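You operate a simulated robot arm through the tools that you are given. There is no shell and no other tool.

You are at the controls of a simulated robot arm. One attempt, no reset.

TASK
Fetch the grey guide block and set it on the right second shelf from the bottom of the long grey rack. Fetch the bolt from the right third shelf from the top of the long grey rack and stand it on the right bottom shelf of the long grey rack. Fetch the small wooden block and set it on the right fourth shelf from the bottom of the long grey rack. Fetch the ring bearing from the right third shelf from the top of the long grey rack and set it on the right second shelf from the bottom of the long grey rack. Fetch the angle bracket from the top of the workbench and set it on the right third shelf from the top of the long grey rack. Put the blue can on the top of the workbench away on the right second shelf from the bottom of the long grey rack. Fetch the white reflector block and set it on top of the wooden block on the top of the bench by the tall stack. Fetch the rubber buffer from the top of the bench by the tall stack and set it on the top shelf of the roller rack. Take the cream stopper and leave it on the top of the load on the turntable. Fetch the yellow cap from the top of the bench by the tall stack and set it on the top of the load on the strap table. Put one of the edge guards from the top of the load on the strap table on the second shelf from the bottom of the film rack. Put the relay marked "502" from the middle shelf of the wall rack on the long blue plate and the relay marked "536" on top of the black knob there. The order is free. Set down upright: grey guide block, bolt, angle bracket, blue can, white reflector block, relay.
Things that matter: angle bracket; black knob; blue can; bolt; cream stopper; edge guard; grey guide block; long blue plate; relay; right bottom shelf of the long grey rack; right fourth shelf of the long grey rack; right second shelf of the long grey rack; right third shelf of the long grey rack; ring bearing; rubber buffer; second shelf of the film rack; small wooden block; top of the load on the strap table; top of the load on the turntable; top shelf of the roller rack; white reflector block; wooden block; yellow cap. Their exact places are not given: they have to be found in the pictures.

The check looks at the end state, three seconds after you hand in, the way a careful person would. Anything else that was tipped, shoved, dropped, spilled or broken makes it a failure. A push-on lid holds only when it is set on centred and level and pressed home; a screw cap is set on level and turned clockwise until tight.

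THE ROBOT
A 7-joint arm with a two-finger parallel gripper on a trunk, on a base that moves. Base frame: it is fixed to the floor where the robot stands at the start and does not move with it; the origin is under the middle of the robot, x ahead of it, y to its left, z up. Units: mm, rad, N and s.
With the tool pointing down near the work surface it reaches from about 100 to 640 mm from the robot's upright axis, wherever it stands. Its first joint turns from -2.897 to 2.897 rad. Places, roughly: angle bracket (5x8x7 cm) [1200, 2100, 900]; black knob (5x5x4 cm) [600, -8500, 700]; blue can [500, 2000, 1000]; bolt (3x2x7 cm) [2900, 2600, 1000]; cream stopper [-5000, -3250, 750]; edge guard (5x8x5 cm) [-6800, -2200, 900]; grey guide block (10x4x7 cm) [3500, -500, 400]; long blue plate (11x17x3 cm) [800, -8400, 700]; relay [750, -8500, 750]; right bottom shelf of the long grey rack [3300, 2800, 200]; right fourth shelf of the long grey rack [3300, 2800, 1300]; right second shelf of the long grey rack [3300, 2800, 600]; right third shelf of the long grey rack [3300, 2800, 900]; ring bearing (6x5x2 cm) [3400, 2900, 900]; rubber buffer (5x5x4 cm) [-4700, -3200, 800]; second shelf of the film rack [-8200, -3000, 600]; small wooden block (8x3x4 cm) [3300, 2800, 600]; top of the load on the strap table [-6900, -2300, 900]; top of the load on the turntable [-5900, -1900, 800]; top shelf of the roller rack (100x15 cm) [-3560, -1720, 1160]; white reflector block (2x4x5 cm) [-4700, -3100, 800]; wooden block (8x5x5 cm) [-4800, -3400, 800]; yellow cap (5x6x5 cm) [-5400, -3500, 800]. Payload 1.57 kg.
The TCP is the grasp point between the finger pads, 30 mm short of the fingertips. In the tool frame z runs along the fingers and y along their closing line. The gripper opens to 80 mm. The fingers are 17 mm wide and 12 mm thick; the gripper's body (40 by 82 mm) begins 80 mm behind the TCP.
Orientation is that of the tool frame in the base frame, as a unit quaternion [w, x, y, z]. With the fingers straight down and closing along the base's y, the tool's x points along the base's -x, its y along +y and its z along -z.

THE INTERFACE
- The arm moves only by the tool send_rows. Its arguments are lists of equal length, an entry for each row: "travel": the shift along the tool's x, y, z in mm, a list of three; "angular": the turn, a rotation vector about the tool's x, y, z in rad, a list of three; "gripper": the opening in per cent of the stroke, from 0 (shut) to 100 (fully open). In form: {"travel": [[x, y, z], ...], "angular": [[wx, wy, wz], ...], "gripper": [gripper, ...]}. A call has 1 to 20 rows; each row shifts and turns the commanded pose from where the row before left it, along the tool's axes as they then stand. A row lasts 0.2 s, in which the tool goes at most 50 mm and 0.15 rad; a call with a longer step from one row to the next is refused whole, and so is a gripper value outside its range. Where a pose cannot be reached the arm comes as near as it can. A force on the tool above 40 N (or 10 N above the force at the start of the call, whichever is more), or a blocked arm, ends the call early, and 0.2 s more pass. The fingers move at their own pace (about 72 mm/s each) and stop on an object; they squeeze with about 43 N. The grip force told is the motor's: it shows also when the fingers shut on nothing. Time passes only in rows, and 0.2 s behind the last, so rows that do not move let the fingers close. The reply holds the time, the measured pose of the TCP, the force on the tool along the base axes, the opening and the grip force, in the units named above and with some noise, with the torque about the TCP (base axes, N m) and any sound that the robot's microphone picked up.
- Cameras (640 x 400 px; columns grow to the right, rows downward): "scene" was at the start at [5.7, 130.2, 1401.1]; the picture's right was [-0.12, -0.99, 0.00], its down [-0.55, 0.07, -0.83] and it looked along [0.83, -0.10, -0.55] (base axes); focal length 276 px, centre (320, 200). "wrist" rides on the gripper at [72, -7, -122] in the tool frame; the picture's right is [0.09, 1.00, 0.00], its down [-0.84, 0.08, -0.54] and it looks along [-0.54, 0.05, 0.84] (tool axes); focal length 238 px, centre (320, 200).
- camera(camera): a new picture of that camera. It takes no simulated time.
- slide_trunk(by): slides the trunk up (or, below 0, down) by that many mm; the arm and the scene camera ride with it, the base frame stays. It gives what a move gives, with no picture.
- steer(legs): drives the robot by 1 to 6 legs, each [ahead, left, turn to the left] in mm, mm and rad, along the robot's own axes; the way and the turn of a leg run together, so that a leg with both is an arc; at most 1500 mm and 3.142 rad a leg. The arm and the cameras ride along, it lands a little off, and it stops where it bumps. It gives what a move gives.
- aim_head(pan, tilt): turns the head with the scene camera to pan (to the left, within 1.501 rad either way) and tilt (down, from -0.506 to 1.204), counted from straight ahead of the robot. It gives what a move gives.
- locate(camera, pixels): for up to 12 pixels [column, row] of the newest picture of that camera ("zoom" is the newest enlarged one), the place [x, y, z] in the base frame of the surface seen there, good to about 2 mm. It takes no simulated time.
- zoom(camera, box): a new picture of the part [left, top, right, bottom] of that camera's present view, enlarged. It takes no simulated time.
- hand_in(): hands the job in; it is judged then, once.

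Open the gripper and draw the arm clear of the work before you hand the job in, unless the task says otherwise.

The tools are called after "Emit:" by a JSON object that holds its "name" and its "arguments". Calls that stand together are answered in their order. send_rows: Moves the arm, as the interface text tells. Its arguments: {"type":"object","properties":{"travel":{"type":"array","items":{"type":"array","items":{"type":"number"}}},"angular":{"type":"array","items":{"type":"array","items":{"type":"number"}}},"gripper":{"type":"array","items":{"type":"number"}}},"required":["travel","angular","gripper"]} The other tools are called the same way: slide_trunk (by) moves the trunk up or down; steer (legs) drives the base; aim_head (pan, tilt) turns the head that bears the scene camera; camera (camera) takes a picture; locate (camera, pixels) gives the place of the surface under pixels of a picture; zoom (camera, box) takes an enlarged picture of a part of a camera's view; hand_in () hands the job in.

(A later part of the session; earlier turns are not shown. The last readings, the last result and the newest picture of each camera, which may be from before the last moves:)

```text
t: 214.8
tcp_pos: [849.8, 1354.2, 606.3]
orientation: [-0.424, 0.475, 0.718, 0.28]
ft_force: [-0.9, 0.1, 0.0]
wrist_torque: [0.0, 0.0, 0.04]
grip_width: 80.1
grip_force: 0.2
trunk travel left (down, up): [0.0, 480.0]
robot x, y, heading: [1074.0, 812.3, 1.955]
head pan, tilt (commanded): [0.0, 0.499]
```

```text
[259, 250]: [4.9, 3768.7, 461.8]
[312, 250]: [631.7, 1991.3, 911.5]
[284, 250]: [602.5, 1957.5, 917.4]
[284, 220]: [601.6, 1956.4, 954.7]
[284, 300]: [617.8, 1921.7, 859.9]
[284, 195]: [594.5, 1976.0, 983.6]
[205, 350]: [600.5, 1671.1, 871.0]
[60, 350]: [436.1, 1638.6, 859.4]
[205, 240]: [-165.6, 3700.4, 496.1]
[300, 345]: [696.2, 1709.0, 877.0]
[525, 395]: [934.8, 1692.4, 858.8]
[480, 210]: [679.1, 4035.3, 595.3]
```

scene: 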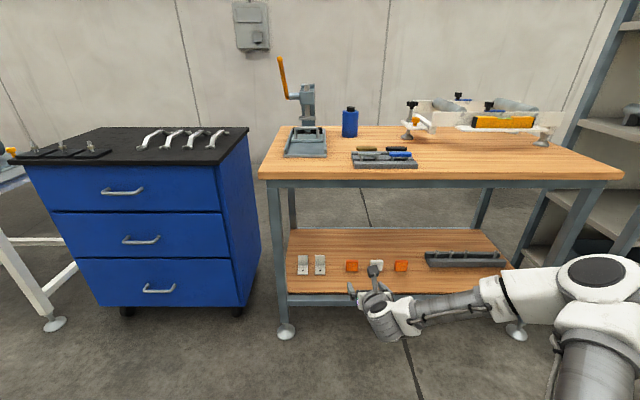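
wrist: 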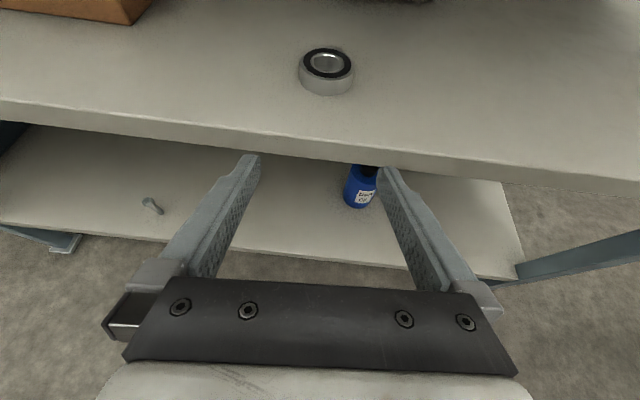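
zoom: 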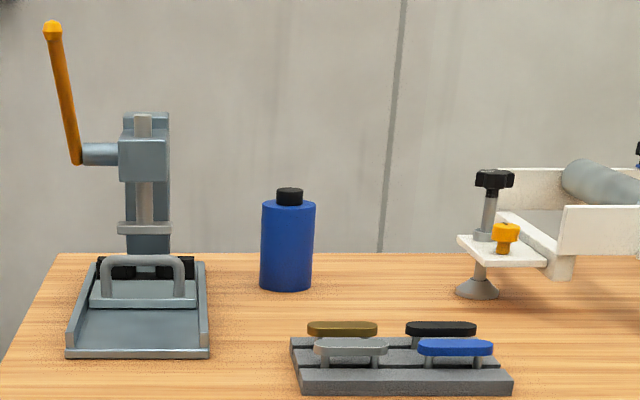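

Can: front (602,1957), diameter ≈68 mm, base z 860. I raise the trunk 200 mm and the arm 155 mm, then drive forward 520 mm above the tool tray.

Emit:
{"name": "slide_trunk", "arguments": {"by": 200}}

Emit:
{"name": "send_rows", "arguments": {"travel": [[34, 0, -18.8], [34, 0, -18.8], [34, 0, -18.8], [34, 0, -18.8]], "angular": [[0, 0, 0], [0, 0, 0], [0, 0, 0], [0, 0, 0]], "gripper": [100, 100, 100, 100]}}

Emit:
{"name": "steer", "arguments": {"legs": [[500, 0, 0]]}}

Emit:
{"name": "camera", "arguments": {"camera": "wrist"}}

```text
t: 217.0
tcp_pos: [849.3, 1354.7, 807.8]
orientation: [-0.424, 0.476, 0.718, 0.281]
ft_force: [-0.7, -0.5, 0.5]
wrist_torque: [0.01, 0.03, 0.01]
grip_width: 80.0
grip_force: 0.1
trunk travel left (down, up): [-200.0, 280.0]
robot x, y, heading: [1070.5, 812.0, 1.952]
head pan, tilt (commanded): [0.0, 0.499]
```

```text
t: 218.0
tcp_pos: [851.9, 1355.0, 963.6]
orientation: [-0.424, 0.475, 0.719, 0.28]
ft_force: [0.9, -0.3, 0.0]
wrist_torque: [0.0, -0.01, -0.01]
grip_width: 80.2
grip_force: 0.1
trunk travel left (down, up): [-200.0, 280.0]
robot x, y, heading: [1073.2, 812.5, 1.956]
head pan, tilt (commanded): [0.0, 0.499]
```

```text
t: 221.8
tcp_pos: [666.1, 1821.2, 964.7]
orientation: [-0.423, 0.476, 0.718, 0.282]
ft_force: [0.3, -0.6, -0.5]
wrist_torque: [-0.01, -0.01, 0.01]
grip_width: 79.8
grip_force: 0.0
trunk travel left (down, up): [-200.0, 280.0]
robot x, y, heading: [893.1, 1274.1, 1.95]
head pan, tilt (commanded): [0.0, 0.499]
```

```text
taken
```

wrist: 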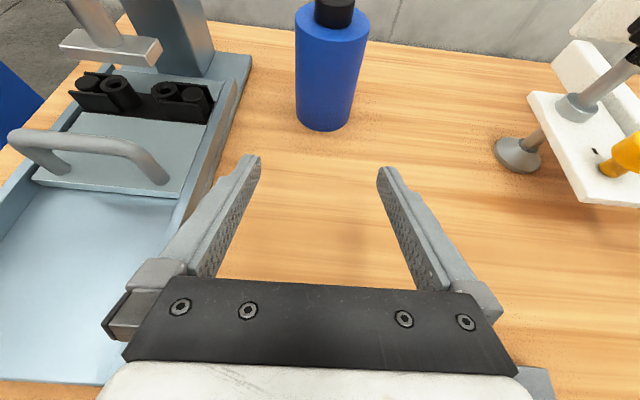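

I locate the can surface from this close view.

Emit:
{"name": "locate", "arguments": {"camera": "wrist", "pixels": [[328, 60], [326, 90], [325, 120], [299, 80], [356, 80], [322, 131], [310, 80], [345, 80]]}}

```text
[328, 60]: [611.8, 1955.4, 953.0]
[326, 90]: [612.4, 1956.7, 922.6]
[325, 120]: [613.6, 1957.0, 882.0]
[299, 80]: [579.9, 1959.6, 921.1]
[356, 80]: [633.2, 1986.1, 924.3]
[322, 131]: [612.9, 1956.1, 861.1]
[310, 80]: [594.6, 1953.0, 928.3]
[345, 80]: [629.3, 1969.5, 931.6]
```

Can centre (599,1988.5), r≈35. I drive 80 mm closer, then lower to z≈912.

Emit:
{"name": "steer", "arguments": {"legs": [[80, 0, 0]]}}

Emit:
{"name": "send_rows", "arguments": {"travel": [[-22.8, 0, 12.6], [-22.8, 0, 12.6], [0, 0, 0]], "angular": [[0, 0, 0], [0, 0, 0], [0, 0, 0]], "gripper": [100, 100, 100]}}

Emit:
{"name": "camera", "arguments": {"camera": "wrist"}}

```text
t: 222.8
tcp_pos: [654.8, 1854.4, 963.5]
orientation: [-0.424, 0.476, 0.718, 0.281]
ft_force: [0.3, 1.0, 0.9]
wrist_torque: [0.02, 0.01, -0.02]
grip_width: 80.4
grip_force: 0.1
trunk travel left (down, up): [-200.0, 280.0]
robot x, y, heading: [876.7, 1307.0, 1.952]
head pan, tilt (commanded): [0.0, 0.499]
stopped in leg 1: the robot was blocked; the commanded pose is now the measured one
```

```text
t: 223.6
tcp_pos: [654.2, 1852.9, 912.1]
orientation: [-0.423, 0.476, 0.718, 0.281]
ft_force: [-0.5, 0.3, -0.6]
wrist_torque: [0.04, -0.04, 0.0]
grip_width: 79.8
grip_force: 0.1
trunk travel left (down, up): [-200.0, 280.0]
robot x, y, heading: [872.5, 1305.9, 1.949]
head pan, tilt (commanded): [0.0, 0.499]
```

```text
taken
```

wrist: 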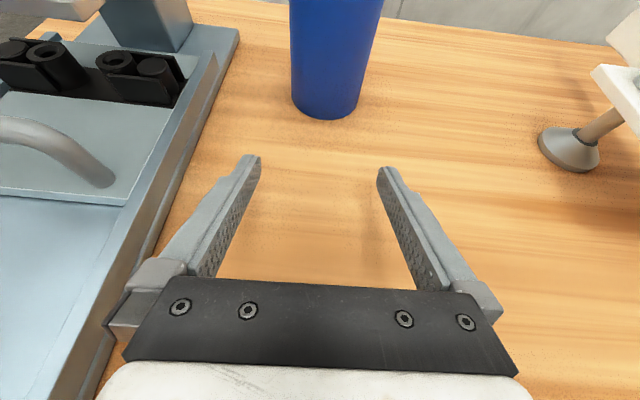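

The base was blocked (bench) at about 320 mm from the bench edge. I re-measure the can before the final approach.

Emit:
{"name": "locate", "arguments": {"camera": "wrist", "pixels": [[295, 60], [310, 60], [330, 60], [350, 60], [366, 60], [328, 116], [326, 100], [225, 60], [200, 100]]}}

```text
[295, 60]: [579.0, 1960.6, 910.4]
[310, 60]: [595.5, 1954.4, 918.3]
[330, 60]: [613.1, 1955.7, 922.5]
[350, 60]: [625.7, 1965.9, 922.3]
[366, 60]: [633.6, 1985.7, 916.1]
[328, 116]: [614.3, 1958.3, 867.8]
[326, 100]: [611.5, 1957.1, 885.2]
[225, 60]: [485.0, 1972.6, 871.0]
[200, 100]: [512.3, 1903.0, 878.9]
```

The can hasn't moved. I advance 146 mm horizontally with the gripper fully open around it.

Emit:
{"name": "send_rows", "arguments": {"travel": [[14.1, 0.4, 25.6], [14.1, 0.4, 25.6], [14.1, 0.4, 25.6], [9.4, 0.3, 17], [9.4, 0.2, 17], [9.6, 0, 17.1], [0, 0, 0]], "angular": [[0, 0, 0], [0, 0, 0], [0, 0, 0], [0, 0, 0], [0, 0, 0], [0, 0, 0], [0, 0, 0]], "gripper": [100, 100, 100, 100, 100, 100, 100]}}

Emit:
{"name": "camera", "arguments": {"camera": "wrist"}}

```text
t: 225.2
tcp_pos: [599.1, 1987.8, 911.0]
orientation: [-0.422, 0.476, 0.719, 0.28]
ft_force: [0.0, 1.1, -0.3]
wrist_torque: [-0.01, 0.03, -0.02]
grip_width: 80.1
grip_force: 0.0
trunk travel left (down, up): [-200.0, 280.0]
robot x, y, heading: [880.9, 1305.3, 1.948]
head pan, tilt (commanded): [0.0, 0.499]
```

```text
taken
```

wrist: 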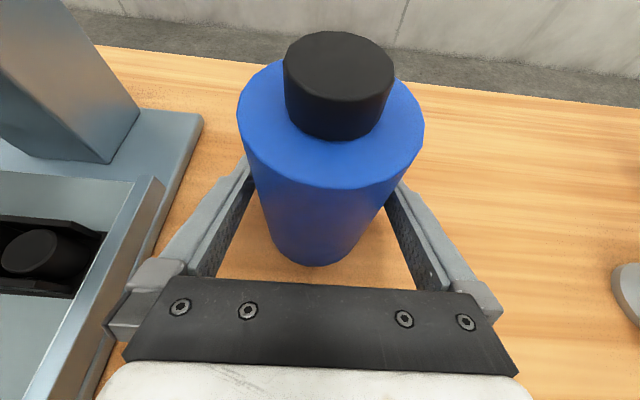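

The can is between the fingers. I close, settle, and lift 60 mm.

Emit:
{"name": "send_rows", "arguments": {"travel": [[0, 0, 0], [0, 0, 0], [0, 0, 0], [8.8, 0, -4.8], [17.5, 0, -9.7], [26.3, 0, -14.5], [0, 0, 0]], "angular": [[0, 0, 0], [0, 0, 0], [0, 0, 0], [0, 0, 0], [0, 0, 0], [0, 0, 0], [0, 0, 0]], "gripper": [0, 0, 0, 0, 0, 0, 0]}}

Emit:
{"name": "camera", "arguments": {"camera": "wrist"}}

```text
t: 226.8
tcp_pos: [599.5, 1990.2, 970.7]
orientation: [-0.423, 0.476, 0.718, 0.28]
ft_force: [-0.7, 0.3, -4.1]
wrist_torque: [-0.03, -0.03, 0.0]
grip_width: 70.9
grip_force: 43.1
trunk travel left (down, up): [-200.0, 280.0]
robot x, y, heading: [874.5, 1306.8, 1.951]
head pan, tilt (commanded): [0.0, 0.499]
```

```text
taken
```

wrist: 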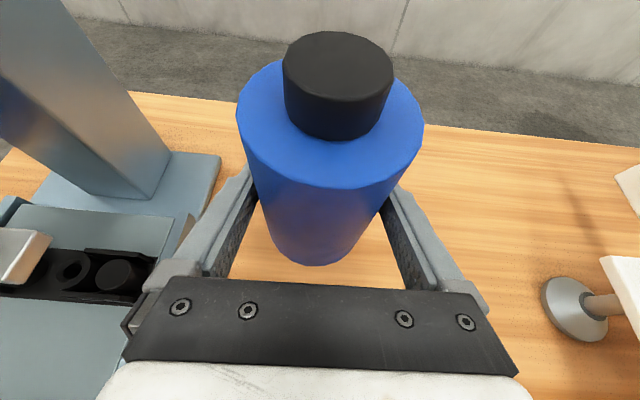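

Held (4 N, TCP 50.5 mm above its base). I lift a bit more, draw the arm in 150 mm, back away from the bench and strafe to the rack's right bay.

Emit:
{"name": "send_rows", "arguments": {"travel": [[35, 0, -19.4], [-14.5, 0, -26.3], [-14.5, 0, -26.3], [-14.5, 0, -26.3], [-14.5, 0, -26.3], [-14.5, 0, -26.3]], "angular": [[0, 0, 0], [0, 0, 0], [0, 0, 0], [0, 0, 0], [0, 0, 0], [0, 0, 0]], "gripper": [0, 0, 0, 0, 0, 0]}}

Emit:
{"name": "steer", "arguments": {"legs": [[-530, 0, 0], [0, -1390, 0], [0, 0, 0.015], [0, -1390, 0]]}}

Emit:
{"name": "aim_head", "arguments": {"pan": 0.0, "tilt": 0.5}}

Emit:
{"name": "camera", "arguments": {"camera": "scene"}}

```text
t: 228.2
tcp_pos: [657.3, 1850.5, 1011.3]
orientation: [-0.423, 0.476, 0.718, 0.281]
ft_force: [-0.3, 0.2, -4.9]
wrist_torque: [-0.03, -0.02, 0.0]
grip_width: 71.1
grip_force: 42.7
trunk travel left (down, up): [-200.0, 280.0]
robot x, y, heading: [874.9, 1306.6, 1.945]
head pan, tilt (commanded): [0.0, 0.499]
```

```text
t: 252.8
tcp_pos: [3399.6, 2380.4, 1009.8]
orientation: [-0.426, 0.47, 0.723, 0.276]
ft_force: [0.8, -0.4, -4.6]
wrist_torque: [-0.02, 0.01, 0.02]
grip_width: 70.8
grip_force: 43.3
trunk travel left (down, up): [-200.0, 280.0]
robot x, y, heading: [3628.4, 1836.9, 1.968]
head pan, tilt (commanded): [0.0, 0.499]
```

```text
t: 253.4
tcp_pos: [3400.5, 2380.8, 1009.6]
orientation: [-0.426, 0.469, 0.723, 0.276]
ft_force: [-0.3, -1.2, -4.5]
wrist_torque: [-0.01, -0.02, 0.02]
grip_width: 70.8
grip_force: 42.9
trunk travel left (down, up): [-200.0, 280.0]
robot x, y, heading: [3626.9, 1842.8, 1.97]
head pan, tilt (commanded): [0.0, 0.499]
```

```text
taken
```

scene: 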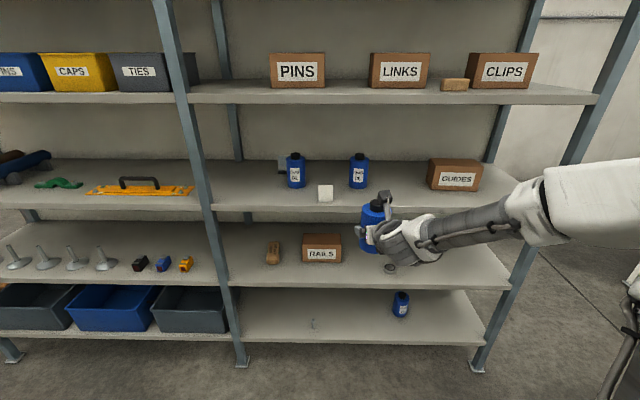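

All previously placed items are still in place. I lower trunk and arm to the second-shelf height with the can, then drive forward 315 mm, 45 mm right.

Emit:
{"name": "slide_trunk", "arguments": {"by": -200}}

Emit:
{"name": "send_rows", "arguments": {"travel": [[-32, 0, 17.6], [-32, 0, 17.6], [-32, 0, 17.6], [-32, 0, 17.6], [0, 0, 0]], "angular": [[0, 0, 0], [0, 0, 0], [0, 0, 0], [0, 0, 0], [0, 0, 0]], "gripper": [0, 0, 0, 0, 0]}}

Emit:
{"name": "steer", "arguments": {"legs": [[0, -45, 0], [315, 0, 0]]}}

Emit:
{"name": "camera", "arguments": {"camera": "wrist"}}

```text
t: 255.5
tcp_pos: [3400.7, 2380.1, 810.1]
orientation: [-0.425, 0.469, 0.723, 0.276]
ft_force: [-0.3, 0.8, -4.0]
wrist_torque: [-0.01, 0.01, 0.03]
grip_width: 71.0
grip_force: 43.1
trunk travel left (down, up): [0.0, 480.0]
robot x, y, heading: [3626.8, 1838.9, 1.971]
head pan, tilt (commanded): [0.0, 0.499]
```

```text
t: 256.7
tcp_pos: [3399.0, 2379.0, 661.2]
orientation: [-0.425, 0.469, 0.723, 0.277]
ft_force: [-0.5, -0.4, -4.2]
wrist_torque: [-0.03, -0.02, -0.02]
grip_width: 71.0
grip_force: 42.8
trunk travel left (down, up): [0.0, 480.0]
robot x, y, heading: [3627.0, 1846.8, 1.967]
head pan, tilt (commanded): [0.0, 0.499]
```

```text
t: 260.1
tcp_pos: [3311.1, 2699.5, 662.1]
orientation: [-0.427, 0.467, 0.724, 0.275]
ft_force: [0.6, 0.5, -3.8]
wrist_torque: [-0.03, 0.04, 0.01]
grip_width: 70.8
grip_force: 43.0
trunk travel left (down, up): [0.0, 480.0]
robot x, y, heading: [3540.2, 2159.2, 1.968]
head pan, tilt (commanded): [0.0, 0.499]
```

```text
taken
```

wrist: 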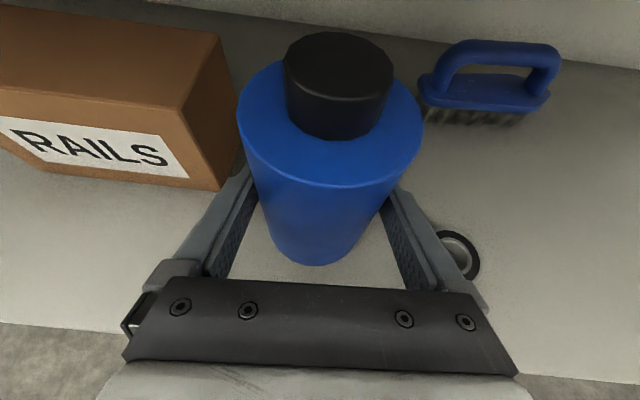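

Position is good between RAILS box and bearing. I lower 27 mm and creep to contact.

Emit:
{"name": "send_rows", "arguments": {"travel": [[-17.5, 0, 9.7], [-6.1, 0, 3.4], [-1.3, 0, 0.7], [0, 0, 0]], "angular": [[0, 0, 0], [0, 0, 0], [0, 0, 0], [0, 0, 0]], "gripper": [0, 0, 0, 0]}}

Emit:
{"name": "send_rows", "arguments": {"travel": [[-0.9, 0, 0.5], [-0.9, 0, 0.5], [0, 0, 0]], "angular": [[0, 0, 0], [0, 0, 0], [0, 0, 0]], "gripper": [0, 0, 0]}}

```text
t: 261.1
tcp_pos: [3310.5, 2698.5, 634.4]
orientation: [-0.426, 0.469, 0.723, 0.276]
ft_force: [-0.3, 0.4, -4.9]
wrist_torque: [-0.03, 0.01, 0.01]
grip_width: 70.9
grip_force: 42.9
trunk travel left (down, up): [0.0, 480.0]
robot x, y, heading: [3541.1, 2162.6, 1.976]
head pan, tilt (commanded): [0.0, 0.499]
```

```text
t: 261.9
tcp_pos: [3310.0, 2699.3, 631.5]
orientation: [-0.426, 0.469, 0.724, 0.275]
ft_force: [-0.6, 0.2, -4.2]
wrist_torque: [0.02, 0.02, -0.01]
grip_width: 70.9
grip_force: 43.2
trunk travel left (down, up): [0.0, 480.0]
robot x, y, heading: [3544.0, 2157.2, 1.975]
head pan, tilt (commanded): [0.0, 0.499]
```

Emit:
{"name": "send_rows", "arguments": {"travel": [[-0.7, 0, 0.4], [-0.7, 0, 0.4], [0, 0, 0]], "angular": [[0, 0, 0], [0, 0, 0], [0, 0, 0]], "gripper": [0, 0, 0]}}

```text
t: 262.7
tcp_pos: [3311.6, 2698.9, 629.9]
orientation: [-0.426, 0.468, 0.723, 0.277]
ft_force: [1.3, -2.7, 5.1]
wrist_torque: [-0.43, -0.12, 0.06]
grip_width: 70.9
grip_force: 42.9
trunk travel left (down, up): [0.0, 480.0]
robot x, y, heading: [3545.1, 2162.1, 1.969]
head pan, tilt (commanded): [0.0, 0.499]
```

Contact. I release and back straight out.

Emit:
{"name": "send_rows", "arguments": {"travel": [[0, 0, 0], [0, 0, 0], [-4.8, 0, -8.8], [-9.7, 0, -17.5], [-19, 0, -35], [-19, 0, -35], [-19, 0, -35]], "angular": [[0, 0, 0], [0, 0, 0], [0, 0, 0], [0, 0, 0], [0, 0, 0], [0, 0, 0], [0, 0, 0]], "gripper": [95, 100, 100, 100, 100, 100, 100]}}

Emit:
{"name": "camera", "arguments": {"camera": "wrist"}}

```text
t: 264.3
tcp_pos: [3359.2, 2592.2, 621.7]
orientation: [-0.426, 0.468, 0.723, 0.276]
ft_force: [0.0, 0.2, -0.4]
wrist_torque: [-0.01, -0.03, 0.05]
grip_width: 79.7
grip_force: 0.1
out of reach, approached as far as the arm can: row 7
trunk travel left (down, up): [0.0, 480.0]
robot x, y, heading: [3545.0, 2163.1, 1.968]
head pan, tilt (commanded): [0.0, 0.499]
```

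```text
taken
```

wrist: 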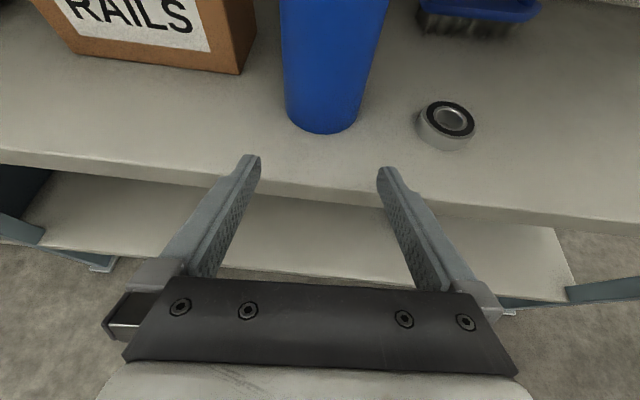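

The can stands upright on the second shelf. Now to find the grey guide block near (3500,−500): I back off 600 mm, turn around to face −y, and look.

Emit:
{"name": "steer", "arguments": {"legs": [[-600, 0, 0], [0, 0, 2.745]]}}

Emit:
{"name": "aim_head", "arguments": {"pan": 0.0, "tilt": 0.45}}

Emit:
{"name": "camera", "arguments": {"camera": "scene"}}

```text
t: 268.6
tcp_pos: [3584.6, 2059.6, 623.2]
orientation: [-0.424, 0.473, 0.72, 0.279]
ft_force: [0.2, -0.3, 0.0]
wrist_torque: [-0.01, 0.0, -0.01]
grip_width: 80.2
grip_force: 0.0
trunk travel left (down, up): [0.0, 480.0]
robot x, y, heading: [3764.2, 1625.9, 1.959]
head pan, tilt (commanded): [0.0, 0.499]
stopped in leg 1: the robot was blocked; the commanded pose is now the measured one
```

```text
t: 269.2
tcp_pos: [3585.3, 2060.2, 622.5]
orientation: [-0.425, 0.473, 0.72, 0.279]
ft_force: [-0.7, -0.1, -0.2]
wrist_torque: [-0.03, -0.01, 0.0]
grip_width: 80.0
grip_force: 0.1
trunk travel left (down, up): [0.0, 480.0]
robot x, y, heading: [3767.0, 1626.9, 1.959]
head pan, tilt (commanded): [0.0, 0.45]
```

```text
taken
```

scene: 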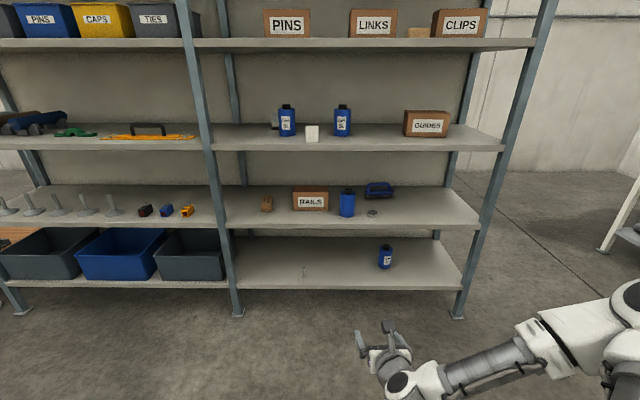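

The base was blocked just at the end of backing up by something behind me. I move forward 120 mm and turn left part-way to look at what is behind.

Emit:
{"name": "steer", "arguments": {"legs": [[120, 0, 0], [0, 0, 1.4]]}}

Emit:
{"name": "aim_head", "arguments": {"pan": 0.9, "tilt": 0.6}}

Emit:
{"name": "camera", "arguments": {"camera": "scene"}}

```text
t: 275.3
tcp_pos: [3263.5, 1629.2, 621.5]
orientation: [-0.504, -0.11, 0.854, -0.064]
ft_force: [-0.1, -0.4, -0.6]
wrist_torque: [0.02, 0.02, 0.01]
grip_width: 80.0
grip_force: 0.1
trunk travel left (down, up): [0.0, 480.0]
robot x, y, heading: [3716.7, 1733.8, -2.912]
head pan, tilt (commanded): [0.0, 0.45]
```

```text
t: 276.5
tcp_pos: [3262.0, 1629.6, 622.8]
orientation: [-0.503, -0.11, 0.855, -0.064]
ft_force: [0.0, -0.2, -0.2]
wrist_torque: [-0.02, 0.0, -0.02]
grip_width: 80.0
grip_force: 0.0
trunk travel left (down, up): [0.0, 480.0]
robot x, y, heading: [3715.9, 1737.7, -2.902]
head pan, tilt (commanded): [0.901, 0.6]
```

```text
taken
```

scene: 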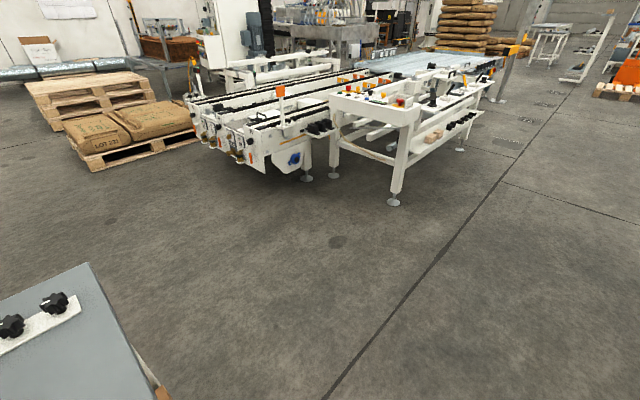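

There is a small grey table behind (lower left of the picture), which I touched. I locate its edges and look at it directly.

Emit:
{"name": "locate", "arguments": {"camera": "scene", "pixels": [[90, 265], [130, 350], [40, 320], [160, 390], [300, 180], [395, 200], [330, 180], [440, 130], [350, 95], [285, 155]]}}

Emit:
{"name": "aim_head", "arguments": {"pan": 1.5, "tilt": 0.6}}

Emit:
{"name": "camera", "arguments": {"camera": "scene"}}

```text
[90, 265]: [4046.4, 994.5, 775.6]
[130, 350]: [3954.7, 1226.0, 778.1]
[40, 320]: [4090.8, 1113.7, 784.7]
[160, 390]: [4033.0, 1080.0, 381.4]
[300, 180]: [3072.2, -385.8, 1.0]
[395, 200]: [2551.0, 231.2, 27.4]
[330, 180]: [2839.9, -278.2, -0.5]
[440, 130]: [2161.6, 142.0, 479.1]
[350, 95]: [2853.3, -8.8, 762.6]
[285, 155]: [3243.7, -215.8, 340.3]
```

```text
t: 277.5
tcp_pos: [3263.3, 1628.0, 621.6]
orientation: [-0.504, -0.11, 0.854, -0.064]
ft_force: [-0.7, -0.1, -0.6]
wrist_torque: [-0.01, 0.02, 0.0]
grip_width: 80.0
grip_force: 0.1
trunk travel left (down, up): [0.0, 480.0]
robot x, y, heading: [3722.4, 1737.7, -2.906]
head pan, tilt (commanded): [1.499, 0.6]
```

```text
taken
```

scene: 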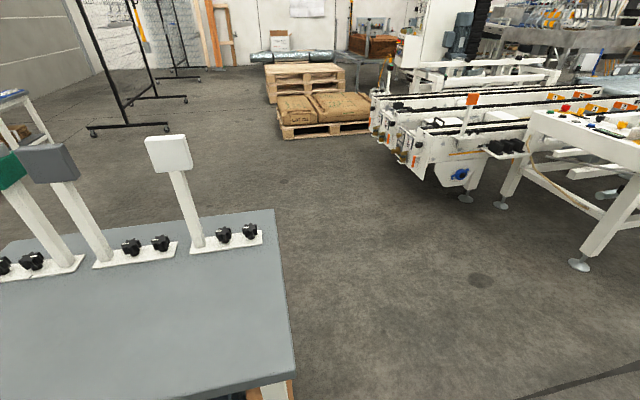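

The table carries sensor posts, all standing undisturbed. I zoom on the conveyor end near (3500,−500) for the grey guide block.

Emit:
{"name": "zoom", "arguments": {"camera": "scene", "box": [360, 80, 540, 210]}}

Emit:
{"name": "zoom", "arguments": {"camera": "scene", "box": [250, 30, 430, 150]}}

```text
3.08 times, centred on (450, 145) of scene
```

zoom: 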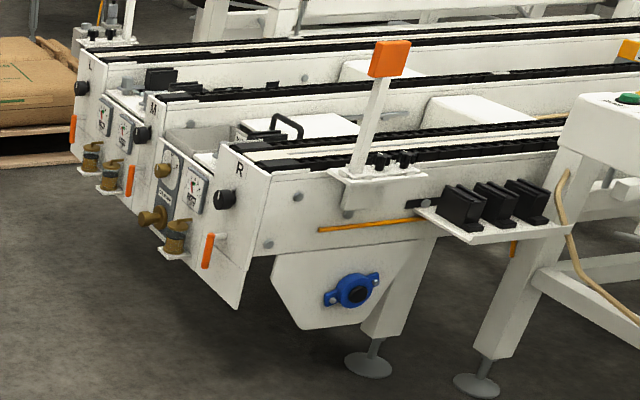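

```text
3.33 times, centred on (340, 90) of scene
```

zoom: 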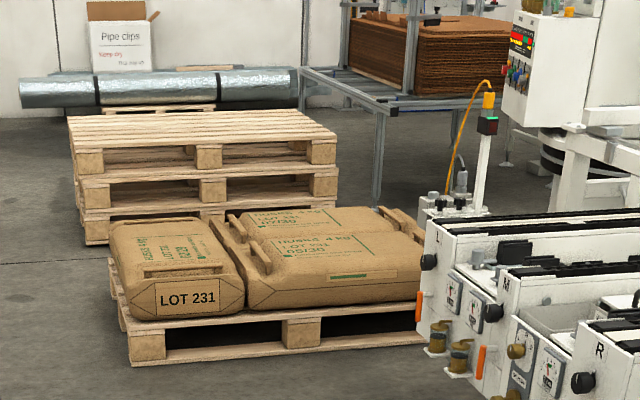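

Emit:
{"name": "locate", "arguments": {"camera": "scene", "pixels": [[510, 147], [520, 145], [412, 105], [448, 124], [425, 125], [405, 135], [432, 145], [478, 95], [400, 115], [440, 118]]}}

```text
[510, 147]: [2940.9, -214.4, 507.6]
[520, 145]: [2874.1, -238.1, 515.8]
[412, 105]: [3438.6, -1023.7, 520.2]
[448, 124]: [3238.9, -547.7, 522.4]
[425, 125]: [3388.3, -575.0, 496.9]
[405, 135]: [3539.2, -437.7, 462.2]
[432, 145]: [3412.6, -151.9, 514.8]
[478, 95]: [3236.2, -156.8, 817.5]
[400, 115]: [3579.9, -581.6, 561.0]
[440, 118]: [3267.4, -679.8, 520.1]
```

I drive closer to the conveyor end, to about (3350,650), passing clear of the sensor table, and look.

Emit:
{"name": "steer", "arguments": {"legs": [[0, 0, 1.006], [1100, 0, 0]]}}

Emit:
{"name": "aim_head", "arguments": {"pan": 0.3, "tilt": 0.55}}

Emit:
{"name": "camera", "arguments": {"camera": "scene"}}

```text
t: 288.4
tcp_pos: [3238.3, 246.7, 622.6]
orientation: [-0.406, -0.517, 0.689, -0.304]
ft_force: [0.1, -0.6, 0.4]
wrist_torque: [0.0, 0.01, 0.0]
grip_width: 79.9
grip_force: 0.0
trunk travel left (down, up): [0.0, 480.0]
robot x, y, heading: [3379.0, 696.1, -1.877]
head pan, tilt (commanded): [1.499, 0.6]
```

```text
t: 289.8
tcp_pos: [3239.7, 246.2, 622.4]
orientation: [-0.406, -0.517, 0.689, -0.304]
ft_force: [0.0, -0.2, -0.1]
wrist_torque: [0.01, 0.0, 0.0]
grip_width: 80.4
grip_force: 0.1
trunk travel left (down, up): [0.0, 480.0]
robot x, y, heading: [3381.3, 692.8, -1.874]
head pan, tilt (commanded): [0.3, 0.55]
```

```text
taken
```

scene: 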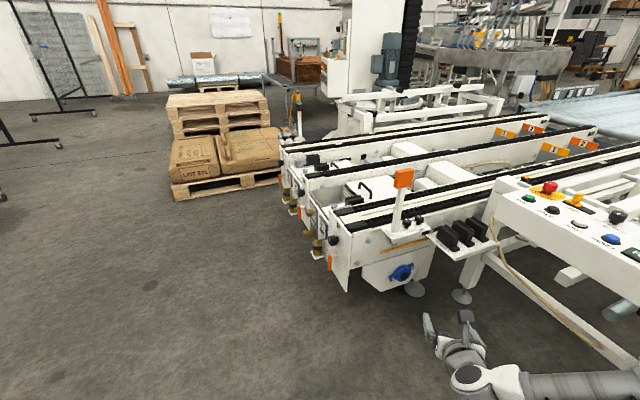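

Emit:
{"name": "zoom", "arguments": {"camera": "scene", "box": [270, 130, 430, 290]}}

Emit:
{"name": "zoom", "arguments": {"camera": "scene", "box": [380, 140, 540, 260]}}

```text
2.50 times, centred on (350, 210) of scene
```

zoom: 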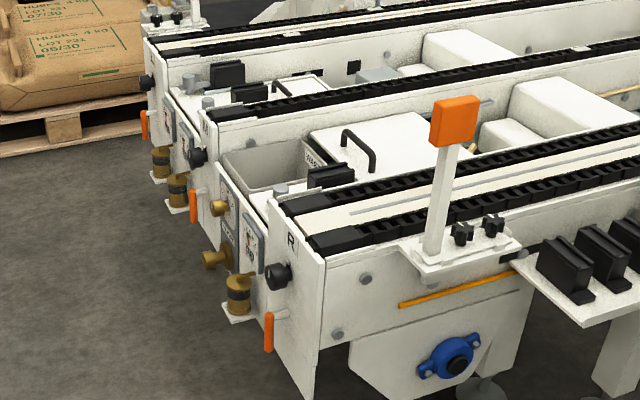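

```text
3.33 times, centred on (460, 200) of scene
```

zoom: 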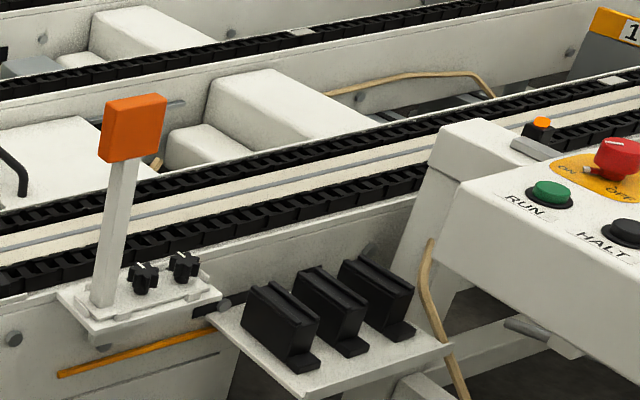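

Three black guide blocks sit on a white ledge; grey ones may be in the lanes. I locate candidates and zoom in further.

Emit:
{"name": "locate", "arguments": {"camera": "scene", "pixels": [[420, 160], [346, 163], [382, 204], [360, 160], [370, 168], [402, 200], [372, 195], [450, 235], [464, 230], [480, 226]]}}

Emit:
{"name": "zoom", "arguments": {"camera": "scene", "box": [290, 140, 390, 215]}}

Emit:
{"name": "zoom", "arguments": {"camera": "scene", "box": [380, 130, 480, 205]}}

```text
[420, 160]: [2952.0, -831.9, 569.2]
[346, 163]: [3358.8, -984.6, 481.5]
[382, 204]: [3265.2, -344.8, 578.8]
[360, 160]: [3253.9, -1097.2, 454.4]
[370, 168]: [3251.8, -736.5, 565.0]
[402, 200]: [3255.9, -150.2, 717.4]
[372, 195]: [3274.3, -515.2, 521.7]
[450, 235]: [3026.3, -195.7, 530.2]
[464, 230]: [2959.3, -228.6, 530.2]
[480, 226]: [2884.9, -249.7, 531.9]
```

```text
5.33 times, centred on (340, 178) of scene
```

zoom: 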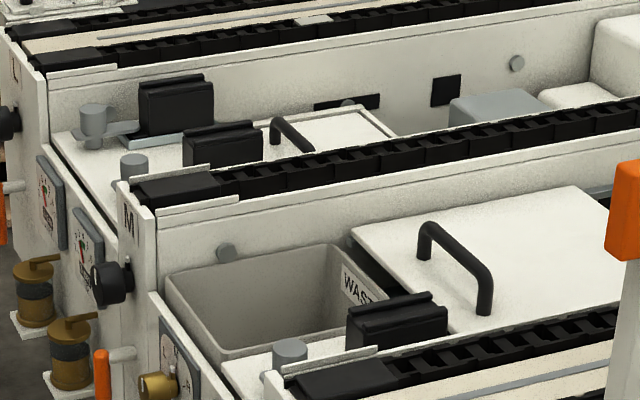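

```text
5.33 times, centred on (430, 168) of scene
```

zoom: 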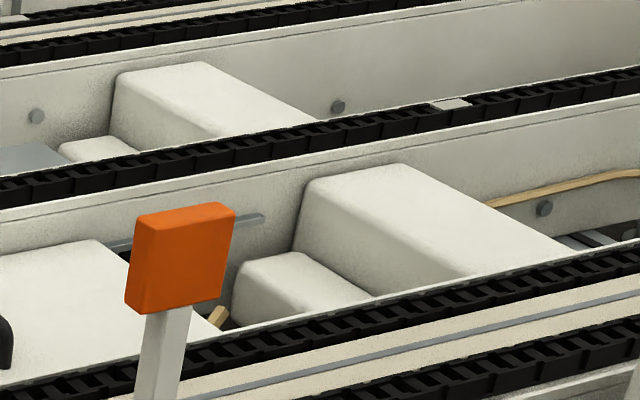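

A WASTE bin sits in the lane around (3450,−500) — the grey guide block may be inside. I raise the trunk to look down into it.

Emit:
{"name": "slide_trunk", "arguments": {"by": 400}}

Emit:
{"name": "steer", "arguments": {"legs": [[0, 0, 0.3], [250, 0, 0]]}}

Emit:
{"name": "aim_head", "arguments": {"pan": 0.3, "tilt": 0.8}}

Emit:
{"name": "camera", "arguments": {"camera": "scene"}}

```text
t: 293.6
tcp_pos: [3240.6, 246.1, 1022.4]
orientation: [-0.407, -0.517, 0.689, -0.304]
ft_force: [0.1, -0.2, -0.2]
wrist_torque: [0.03, 0.01, 0.01]
grip_width: 80.2
grip_force: 0.0
trunk travel left (down, up): [-400.0, 80.0]
robot x, y, heading: [3379.9, 690.8, -1.876]
head pan, tilt (commanded): [0.3, 0.55]
```

```text
t: 297.1
tcp_pos: [3375.5, -26.1, 1021.9]
orientation: [0.357, 0.613, -0.606, 0.361]
ft_force: [0.5, -0.2, -0.2]
wrist_torque: [0.03, -0.02, 0.0]
grip_width: 79.9
grip_force: 0.1
trunk travel left (down, up): [-400.0, 80.0]
robot x, y, heading: [3374.7, 445.4, -1.579]
head pan, tilt (commanded): [0.3, 0.55]
```

```text
t: 297.9
tcp_pos: [3375.6, -25.5, 1021.5]
orientation: [0.357, 0.613, -0.605, 0.361]
ft_force: [0.4, -0.2, 0.4]
wrist_torque: [0.01, 0.01, -0.02]
grip_width: 79.7
grip_force: 0.0
trunk travel left (down, up): [-400.0, 80.0]
robot x, y, heading: [3377.0, 442.0, -1.582]
head pan, tilt (commanded): [0.3, 0.799]
```

```text
taken
```

scene: 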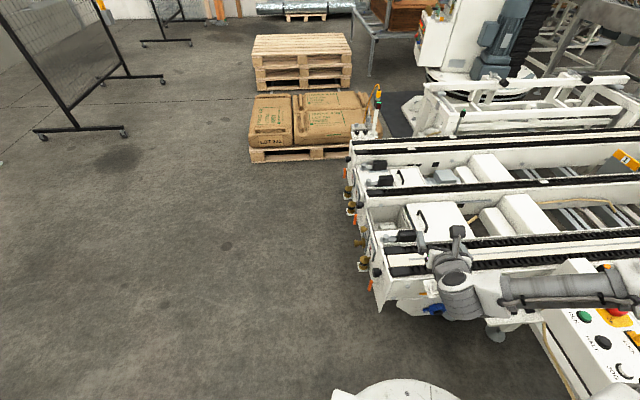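

Emit:
{"name": "zoom", "arguments": {"camera": "scene", "box": [340, 130, 480, 290]}}

Emit:
{"name": "camera", "arguments": {"camera": "wrist"}}

```text
2.50 times, centred on (410, 210) of scene
```

zoom: 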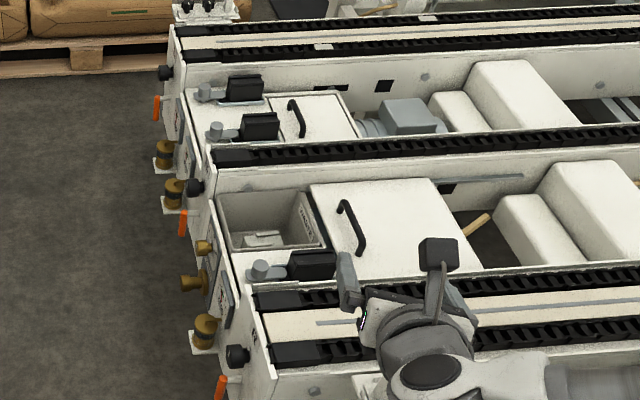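

```text
taken
```

wrist: 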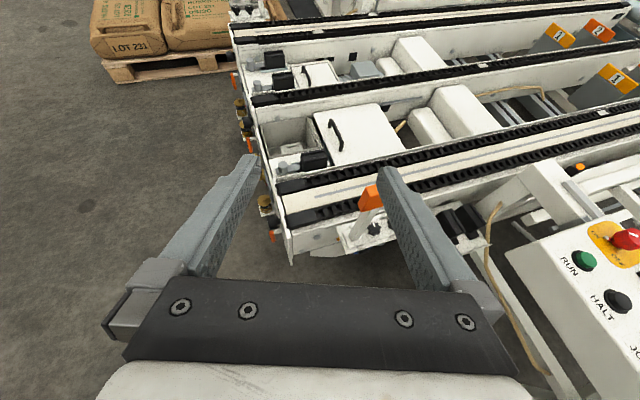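

A grey block lies inside the WASTE bin (zoom ~(265,240)). I locate the bin's rim, the block and neighbouring parts.

Emit:
{"name": "locate", "arguments": {"camera": "zoom", "pixels": [[265, 240], [255, 232], [278, 238], [220, 197], [300, 192], [232, 250], [322, 246], [240, 225], [310, 262], [262, 268], [350, 225], [205, 247]]}}

```text
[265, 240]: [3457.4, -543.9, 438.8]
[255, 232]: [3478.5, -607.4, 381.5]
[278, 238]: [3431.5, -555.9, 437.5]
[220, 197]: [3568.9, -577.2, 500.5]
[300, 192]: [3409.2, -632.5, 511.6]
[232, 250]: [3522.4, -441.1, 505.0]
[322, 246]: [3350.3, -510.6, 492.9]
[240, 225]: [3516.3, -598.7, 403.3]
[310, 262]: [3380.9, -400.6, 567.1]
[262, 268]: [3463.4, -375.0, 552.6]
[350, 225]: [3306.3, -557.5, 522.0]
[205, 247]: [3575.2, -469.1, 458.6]
```

The bin (rim z≈500, floor ≈380) is about 170×140 mm, aligned with the conveyor. I'll work from the conveyor's end, so I locate the surrounding pallets and knobs first.

Emit:
{"name": "locate", "arguments": {"camera": "scene", "pixels": [[252, 158], [345, 160], [350, 140], [365, 262], [360, 240], [350, 210], [375, 305], [368, 285], [200, 250], [120, 130]]}}

```text
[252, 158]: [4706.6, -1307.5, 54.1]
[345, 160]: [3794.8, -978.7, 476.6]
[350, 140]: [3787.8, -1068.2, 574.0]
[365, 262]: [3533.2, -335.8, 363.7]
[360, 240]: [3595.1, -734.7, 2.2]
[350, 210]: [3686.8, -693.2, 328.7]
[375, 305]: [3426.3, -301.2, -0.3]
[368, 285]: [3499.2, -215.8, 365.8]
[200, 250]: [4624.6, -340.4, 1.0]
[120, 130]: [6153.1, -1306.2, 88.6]
```

I drive around to the conveyor's end: to about (3980,−325), finally facing into the conveyor (heading ≈ −2.757).

Emit:
{"name": "steer", "arguments": {"legs": [[0, 0, 1.28], [652, 0, 0], [0, 0, -1.3], [570, 0, 0], [0, 0, -1.157]]}}

Emit:
{"name": "aim_head", "arguments": {"pan": 0.0, "tilt": 0.9}}

Emit:
{"name": "camera", "arguments": {"camera": "scene"}}

Emit:
{"name": "camera", "arguments": {"camera": "wrist"}}

```text
t: 318.8
tcp_pos: [3547.6, -482.1, 1022.1]
orientation: [-0.497, -0.169, 0.845, -0.1]
ft_force: [-0.1, -1.0, -0.8]
wrist_torque: [-0.01, 0.06, -0.04]
grip_width: 80.2
grip_force: 0.0
trunk travel left (down, up): [-400.0, 80.0]
robot x, y, heading: [3982.6, -308.8, -2.77]
head pan, tilt (commanded): [0.3, 0.799]
```

```text
t: 319.6
tcp_pos: [3545.5, -480.8, 1023.5]
orientation: [-0.497, -0.168, 0.845, -0.099]
ft_force: [0.0, -0.3, 0.0]
wrist_torque: [0.02, -0.02, 0.01]
grip_width: 80.0
grip_force: 0.0
trunk travel left (down, up): [-400.0, 80.0]
robot x, y, heading: [3982.3, -307.8, -2.768]
head pan, tilt (commanded): [0.0, 0.901]
```

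```text
taken
```

scene: 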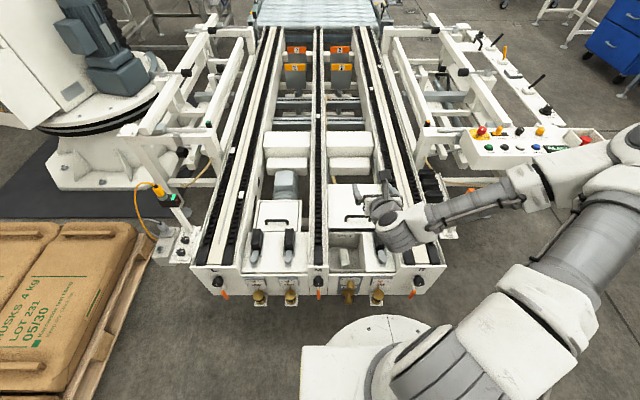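

```text
taken
```

wrist: 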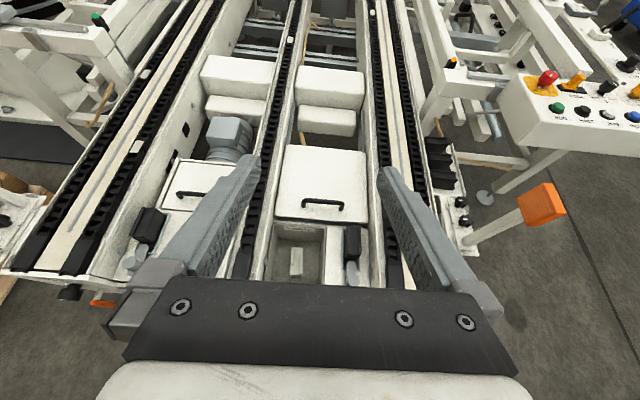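

I see the block in the bin. I rotate the tool to vertical and lower the trunk by 350 mm so the wrist camera looks down at the bin.

Emit:
{"name": "send_rows", "arguments": {"travel": [[0, 0, 0], [0, 0, 0], [0, 0, 0], [0, 0, 0], [0, 0, 0], [0, 0, 0], [0, 0, 0], [0, 0, 0]], "angular": [[0, -0.1331, 0], [0, -0.1331, 0], [0, -0.1331, 0], [0, -0.1331, 0], [0, -0.1331, 0], [0, -0.1331, 0], [0, -0.1331, 0], [0, -0.1331, 0]], "gripper": [100, 100, 100, 100, 100, 100, 100, 100]}}

Emit:
{"name": "slide_trunk", "arguments": {"by": -350}}

Emit:
{"name": "camera", "arguments": {"camera": "wrist"}}

```text
t: 321.4
tcp_pos: [3548.0, -480.5, 1022.5]
orientation: [0.0, -0.195, 0.981, 0.0]
ft_force: [-0.1, -0.6, -0.3]
wrist_torque: [-0.03, 0.02, 0.02]
grip_width: 80.1
grip_force: 0.1
trunk travel left (down, up): [-400.0, 80.0]
robot x, y, heading: [3983.5, -311.3, -2.77]
head pan, tilt (commanded): [0.0, 0.901]
```

```text
t: 324.8
tcp_pos: [3545.9, -481.4, 672.3]
orientation: [0.0, -0.195, 0.981, 0.0]
ft_force: [-0.9, -0.1, 0.4]
wrist_torque: [0.0, -0.01, -0.03]
grip_width: 80.2
grip_force: 0.0
trunk travel left (down, up): [-50.0, 430.0]
robot x, y, heading: [3983.8, -307.5, -2.767]
head pan, tilt (commanded): [0.0, 0.901]
```

```text
taken
```

wrist: 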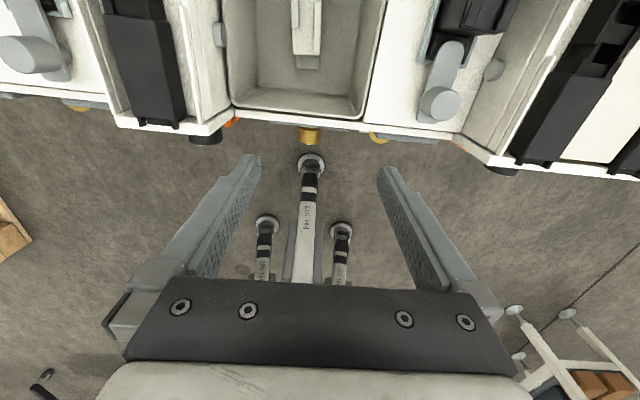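

The bin is ahead at (305,60). I move forward 110 mm to look straight into it.

Emit:
{"name": "send_rows", "arguments": {"travel": [[40, 0, 0], [40, 0, 0], [30, 0, 0], [0, 0, 0]], "angular": [[0, 0, 0], [0, 0, 0], [0, 0, 0], [0, 0, 0]], "gripper": [100, 100, 100, 100]}}

Emit:
{"name": "camera", "arguments": {"camera": "wrist"}}

Emit:
{"name": "zoom", "arguments": {"camera": "wrist", "box": [200, 0, 420, 150]}}

```text
t: 325.8
tcp_pos: [3444.9, -521.2, 671.1]
orientation: [0.0, -0.195, 0.981, -0.001]
ft_force: [0.3, 0.0, -0.3]
wrist_torque: [-0.02, 0.02, -0.01]
grip_width: 80.1
grip_force: 0.1
trunk travel left (down, up): [-50.0, 430.0]
robot x, y, heading: [3986.4, -309.8, -2.772]
head pan, tilt (commanded): [0.0, 0.901]
```

```text
taken
```

wrist: 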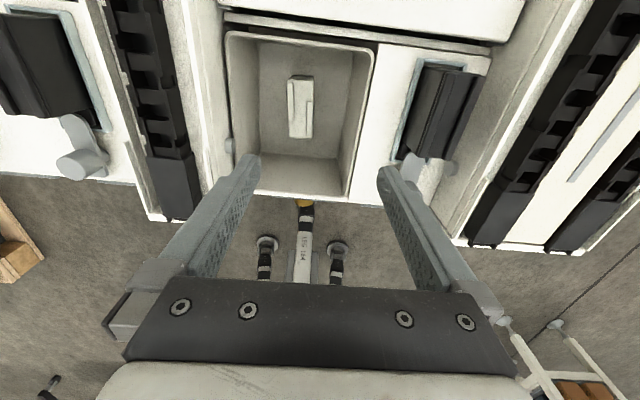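

```text
2.67 times, centred on (310, 75) of wrist
```

zoom: 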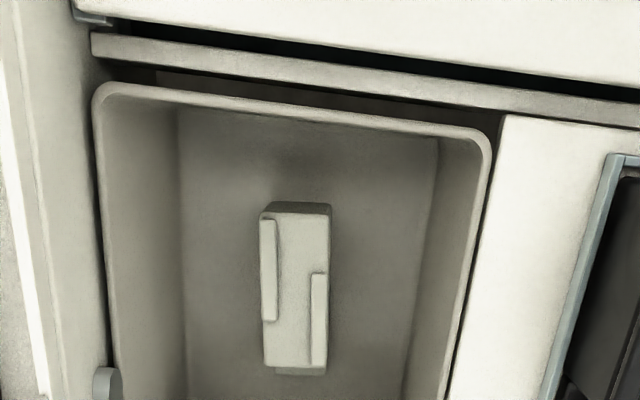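

The block stands in the middle of the bin. I locate its corners and the bin walls.

Emit:
{"name": "locate", "arguments": {"camera": "zoom", "pixels": [[268, 212], [326, 220], [270, 358], [320, 365], [295, 285], [268, 300], [320, 300], [200, 300], [400, 300], [300, 180], [100, 100], [490, 150]]}}

Emit:
{"name": "locate", "arguments": {"camera": "wrist", "pixels": [[228, 40], [372, 55], [345, 195], [245, 185], [265, 150], [335, 155], [300, 165], [260, 60], [355, 60]]}}

```text
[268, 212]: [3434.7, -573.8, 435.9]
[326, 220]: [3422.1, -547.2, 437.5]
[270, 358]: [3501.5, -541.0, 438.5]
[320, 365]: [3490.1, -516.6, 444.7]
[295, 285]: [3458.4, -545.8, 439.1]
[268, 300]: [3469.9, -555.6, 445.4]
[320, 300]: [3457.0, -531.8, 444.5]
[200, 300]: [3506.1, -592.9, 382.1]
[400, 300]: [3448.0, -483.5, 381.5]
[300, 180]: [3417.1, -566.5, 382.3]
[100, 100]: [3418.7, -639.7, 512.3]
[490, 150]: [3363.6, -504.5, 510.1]
```

```text
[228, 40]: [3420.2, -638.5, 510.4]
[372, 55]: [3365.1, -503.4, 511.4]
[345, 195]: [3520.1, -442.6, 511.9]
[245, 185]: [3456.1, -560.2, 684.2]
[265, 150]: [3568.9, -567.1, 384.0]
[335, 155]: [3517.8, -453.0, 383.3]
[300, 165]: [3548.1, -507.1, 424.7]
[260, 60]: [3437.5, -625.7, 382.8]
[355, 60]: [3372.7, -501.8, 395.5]
```

Block top centre ≈(3462,−545), z≈445, long axis at ≈0.44 rad; bin floor 382. I align yaw, centre above it (15 mm toward me to keep the camera clear of the lid), and descend to z≈491 for a check.

Emit:
{"name": "send_rows", "arguments": {"travel": [[0, 0, 0], [-20.5, -29.2, 0], [0, 0, 45], [0, 0, 45], [0, 0, 45], [0, 0, 45], [0, 0, 0]], "angular": [[0, 0, -0.048], [0, 0, 0], [0, 0, 0], [0, 0, 0], [0, 0, 0], [0, 0, 0], [0, 0, 0]], "gripper": [90, 90, 90, 90, 90, 90, 90]}}

Emit:
{"name": "camera", "arguments": {"camera": "wrist"}}

```text
t: 327.4
tcp_pos: [3473.9, -540.8, 494.1]
orientation: [0.001, -0.219, 0.976, 0.0]
ft_force: [-0.3, 0.2, -0.2]
wrist_torque: [-0.01, 0.0, 0.01]
grip_width: 71.9
grip_force: 0.1
trunk travel left (down, up): [-50.0, 430.0]
robot x, y, heading: [3981.6, -308.0, -2.774]
head pan, tilt (commanded): [0.0, 0.901]
```

```text
taken
```

wrist: 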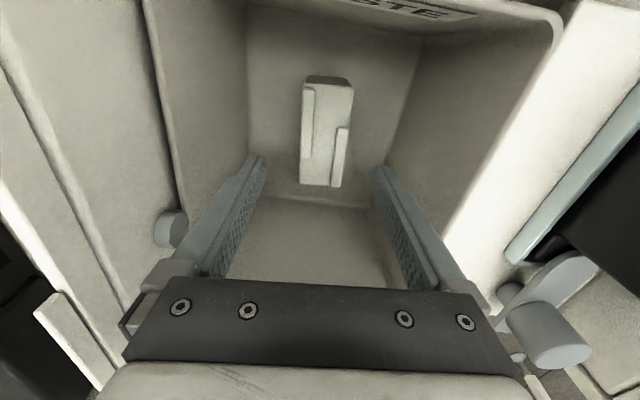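

Well aligned. I descend 74 mm to z≈420.

Emit:
{"name": "send_rows", "arguments": {"travel": [[0, 0, 30], [0, 0, 25], [0, 0, 19], [0, 0, 0]], "angular": [[0, 0, 0], [0, 0, 0], [0, 0, 0], [0, 0, 0]], "gripper": [90, 90, 90, 90]}}

Emit:
{"name": "camera", "arguments": {"camera": "wrist"}}

```text
t: 328.4
tcp_pos: [3476.1, -540.7, 419.9]
orientation: [0.001, -0.219, 0.976, -0.001]
ft_force: [-0.3, 0.4, 0.4]
wrist_torque: [0.02, 0.03, 0.01]
grip_width: 71.8
grip_force: 0.0
trunk travel left (down, up): [-50.0, 430.0]
robot x, y, heading: [3981.3, -308.5, -2.764]
head pan, tilt (commanded): [0.0, 0.901]
```

```text
taken
```

wrist: 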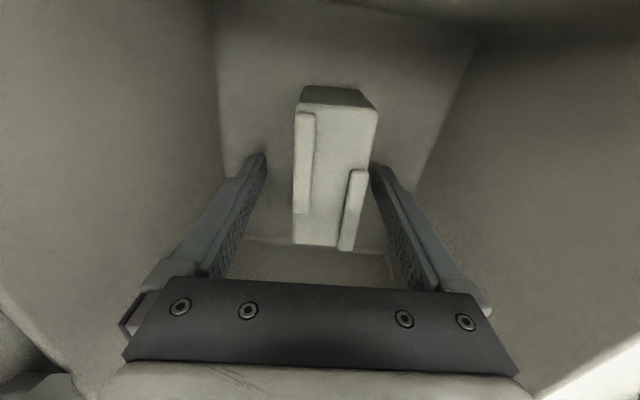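

The fingers are around the block. I close and lift.

Emit:
{"name": "send_rows", "arguments": {"travel": [[0, 0, 0], [0, 0, 0], [0, 0, 0], [0, 0, 0], [0, 0, -20], [0, 0, -40], [0, 0, -45], [0, 0, -45]], "angular": [[0, 0, 0], [0, 0, 0], [0, 0, 0], [0, 0, 0], [0, 0, 0], [0, 0, 0], [0, 0, 0], [0, 0, 0]], "gripper": [40, 0, 0, 0, 0, 0, 0, 0]}}

Emit:
{"name": "camera", "arguments": {"camera": "wrist"}}

```text
t: 330.2
tcp_pos: [3473.6, -542.2, 569.9]
orientation: [0.0, -0.219, 0.976, 0.002]
ft_force: [-0.2, 0.1, -1.2]
wrist_torque: [0.0, 0.01, 0.0]
grip_width: 35.4
grip_force: 42.5
trunk travel left (down, up): [-50.0, 430.0]
robot x, y, heading: [3983.1, -315.1, -2.769]
head pan, tilt (commanded): [0.0, 0.901]
```

```text
taken
```

wrist: 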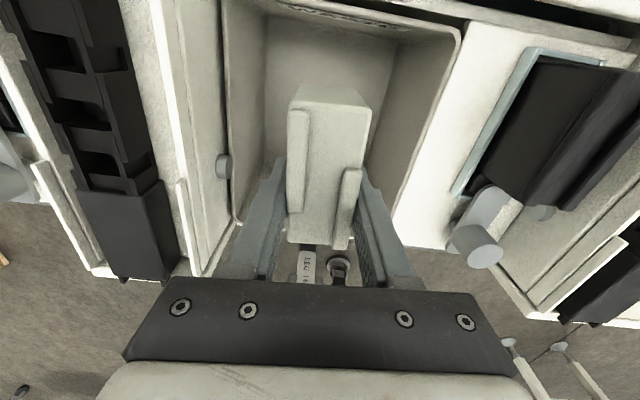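

Gripped (35.4 mm). I look at the arm from the scene camera to judge how much height the wrist needs above the TCP for a shelf placement.

Emit:
{"name": "aim_head", "arguments": {"pan": -0.1, "tilt": 0.9}}

Emit:
{"name": "camera", "arguments": {"camera": "scene"}}

```text
t: 330.9
tcp_pos: [3473.6, -541.0, 570.2]
orientation: [0.0, -0.219, 0.976, 0.0]
ft_force: [0.1, -1.2, 0.0]
wrist_torque: [0.04, -0.02, -0.03]
grip_width: 35.6
grip_force: 42.7
trunk travel left (down, up): [-50.0, 430.0]
robot x, y, heading: [3984.0, -309.7, -2.772]
head pan, tilt (commanded): [-0.099, 0.901]
```

```text
taken
```

scene: 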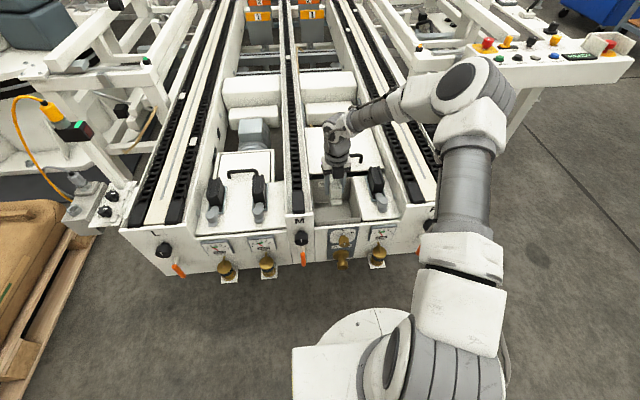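

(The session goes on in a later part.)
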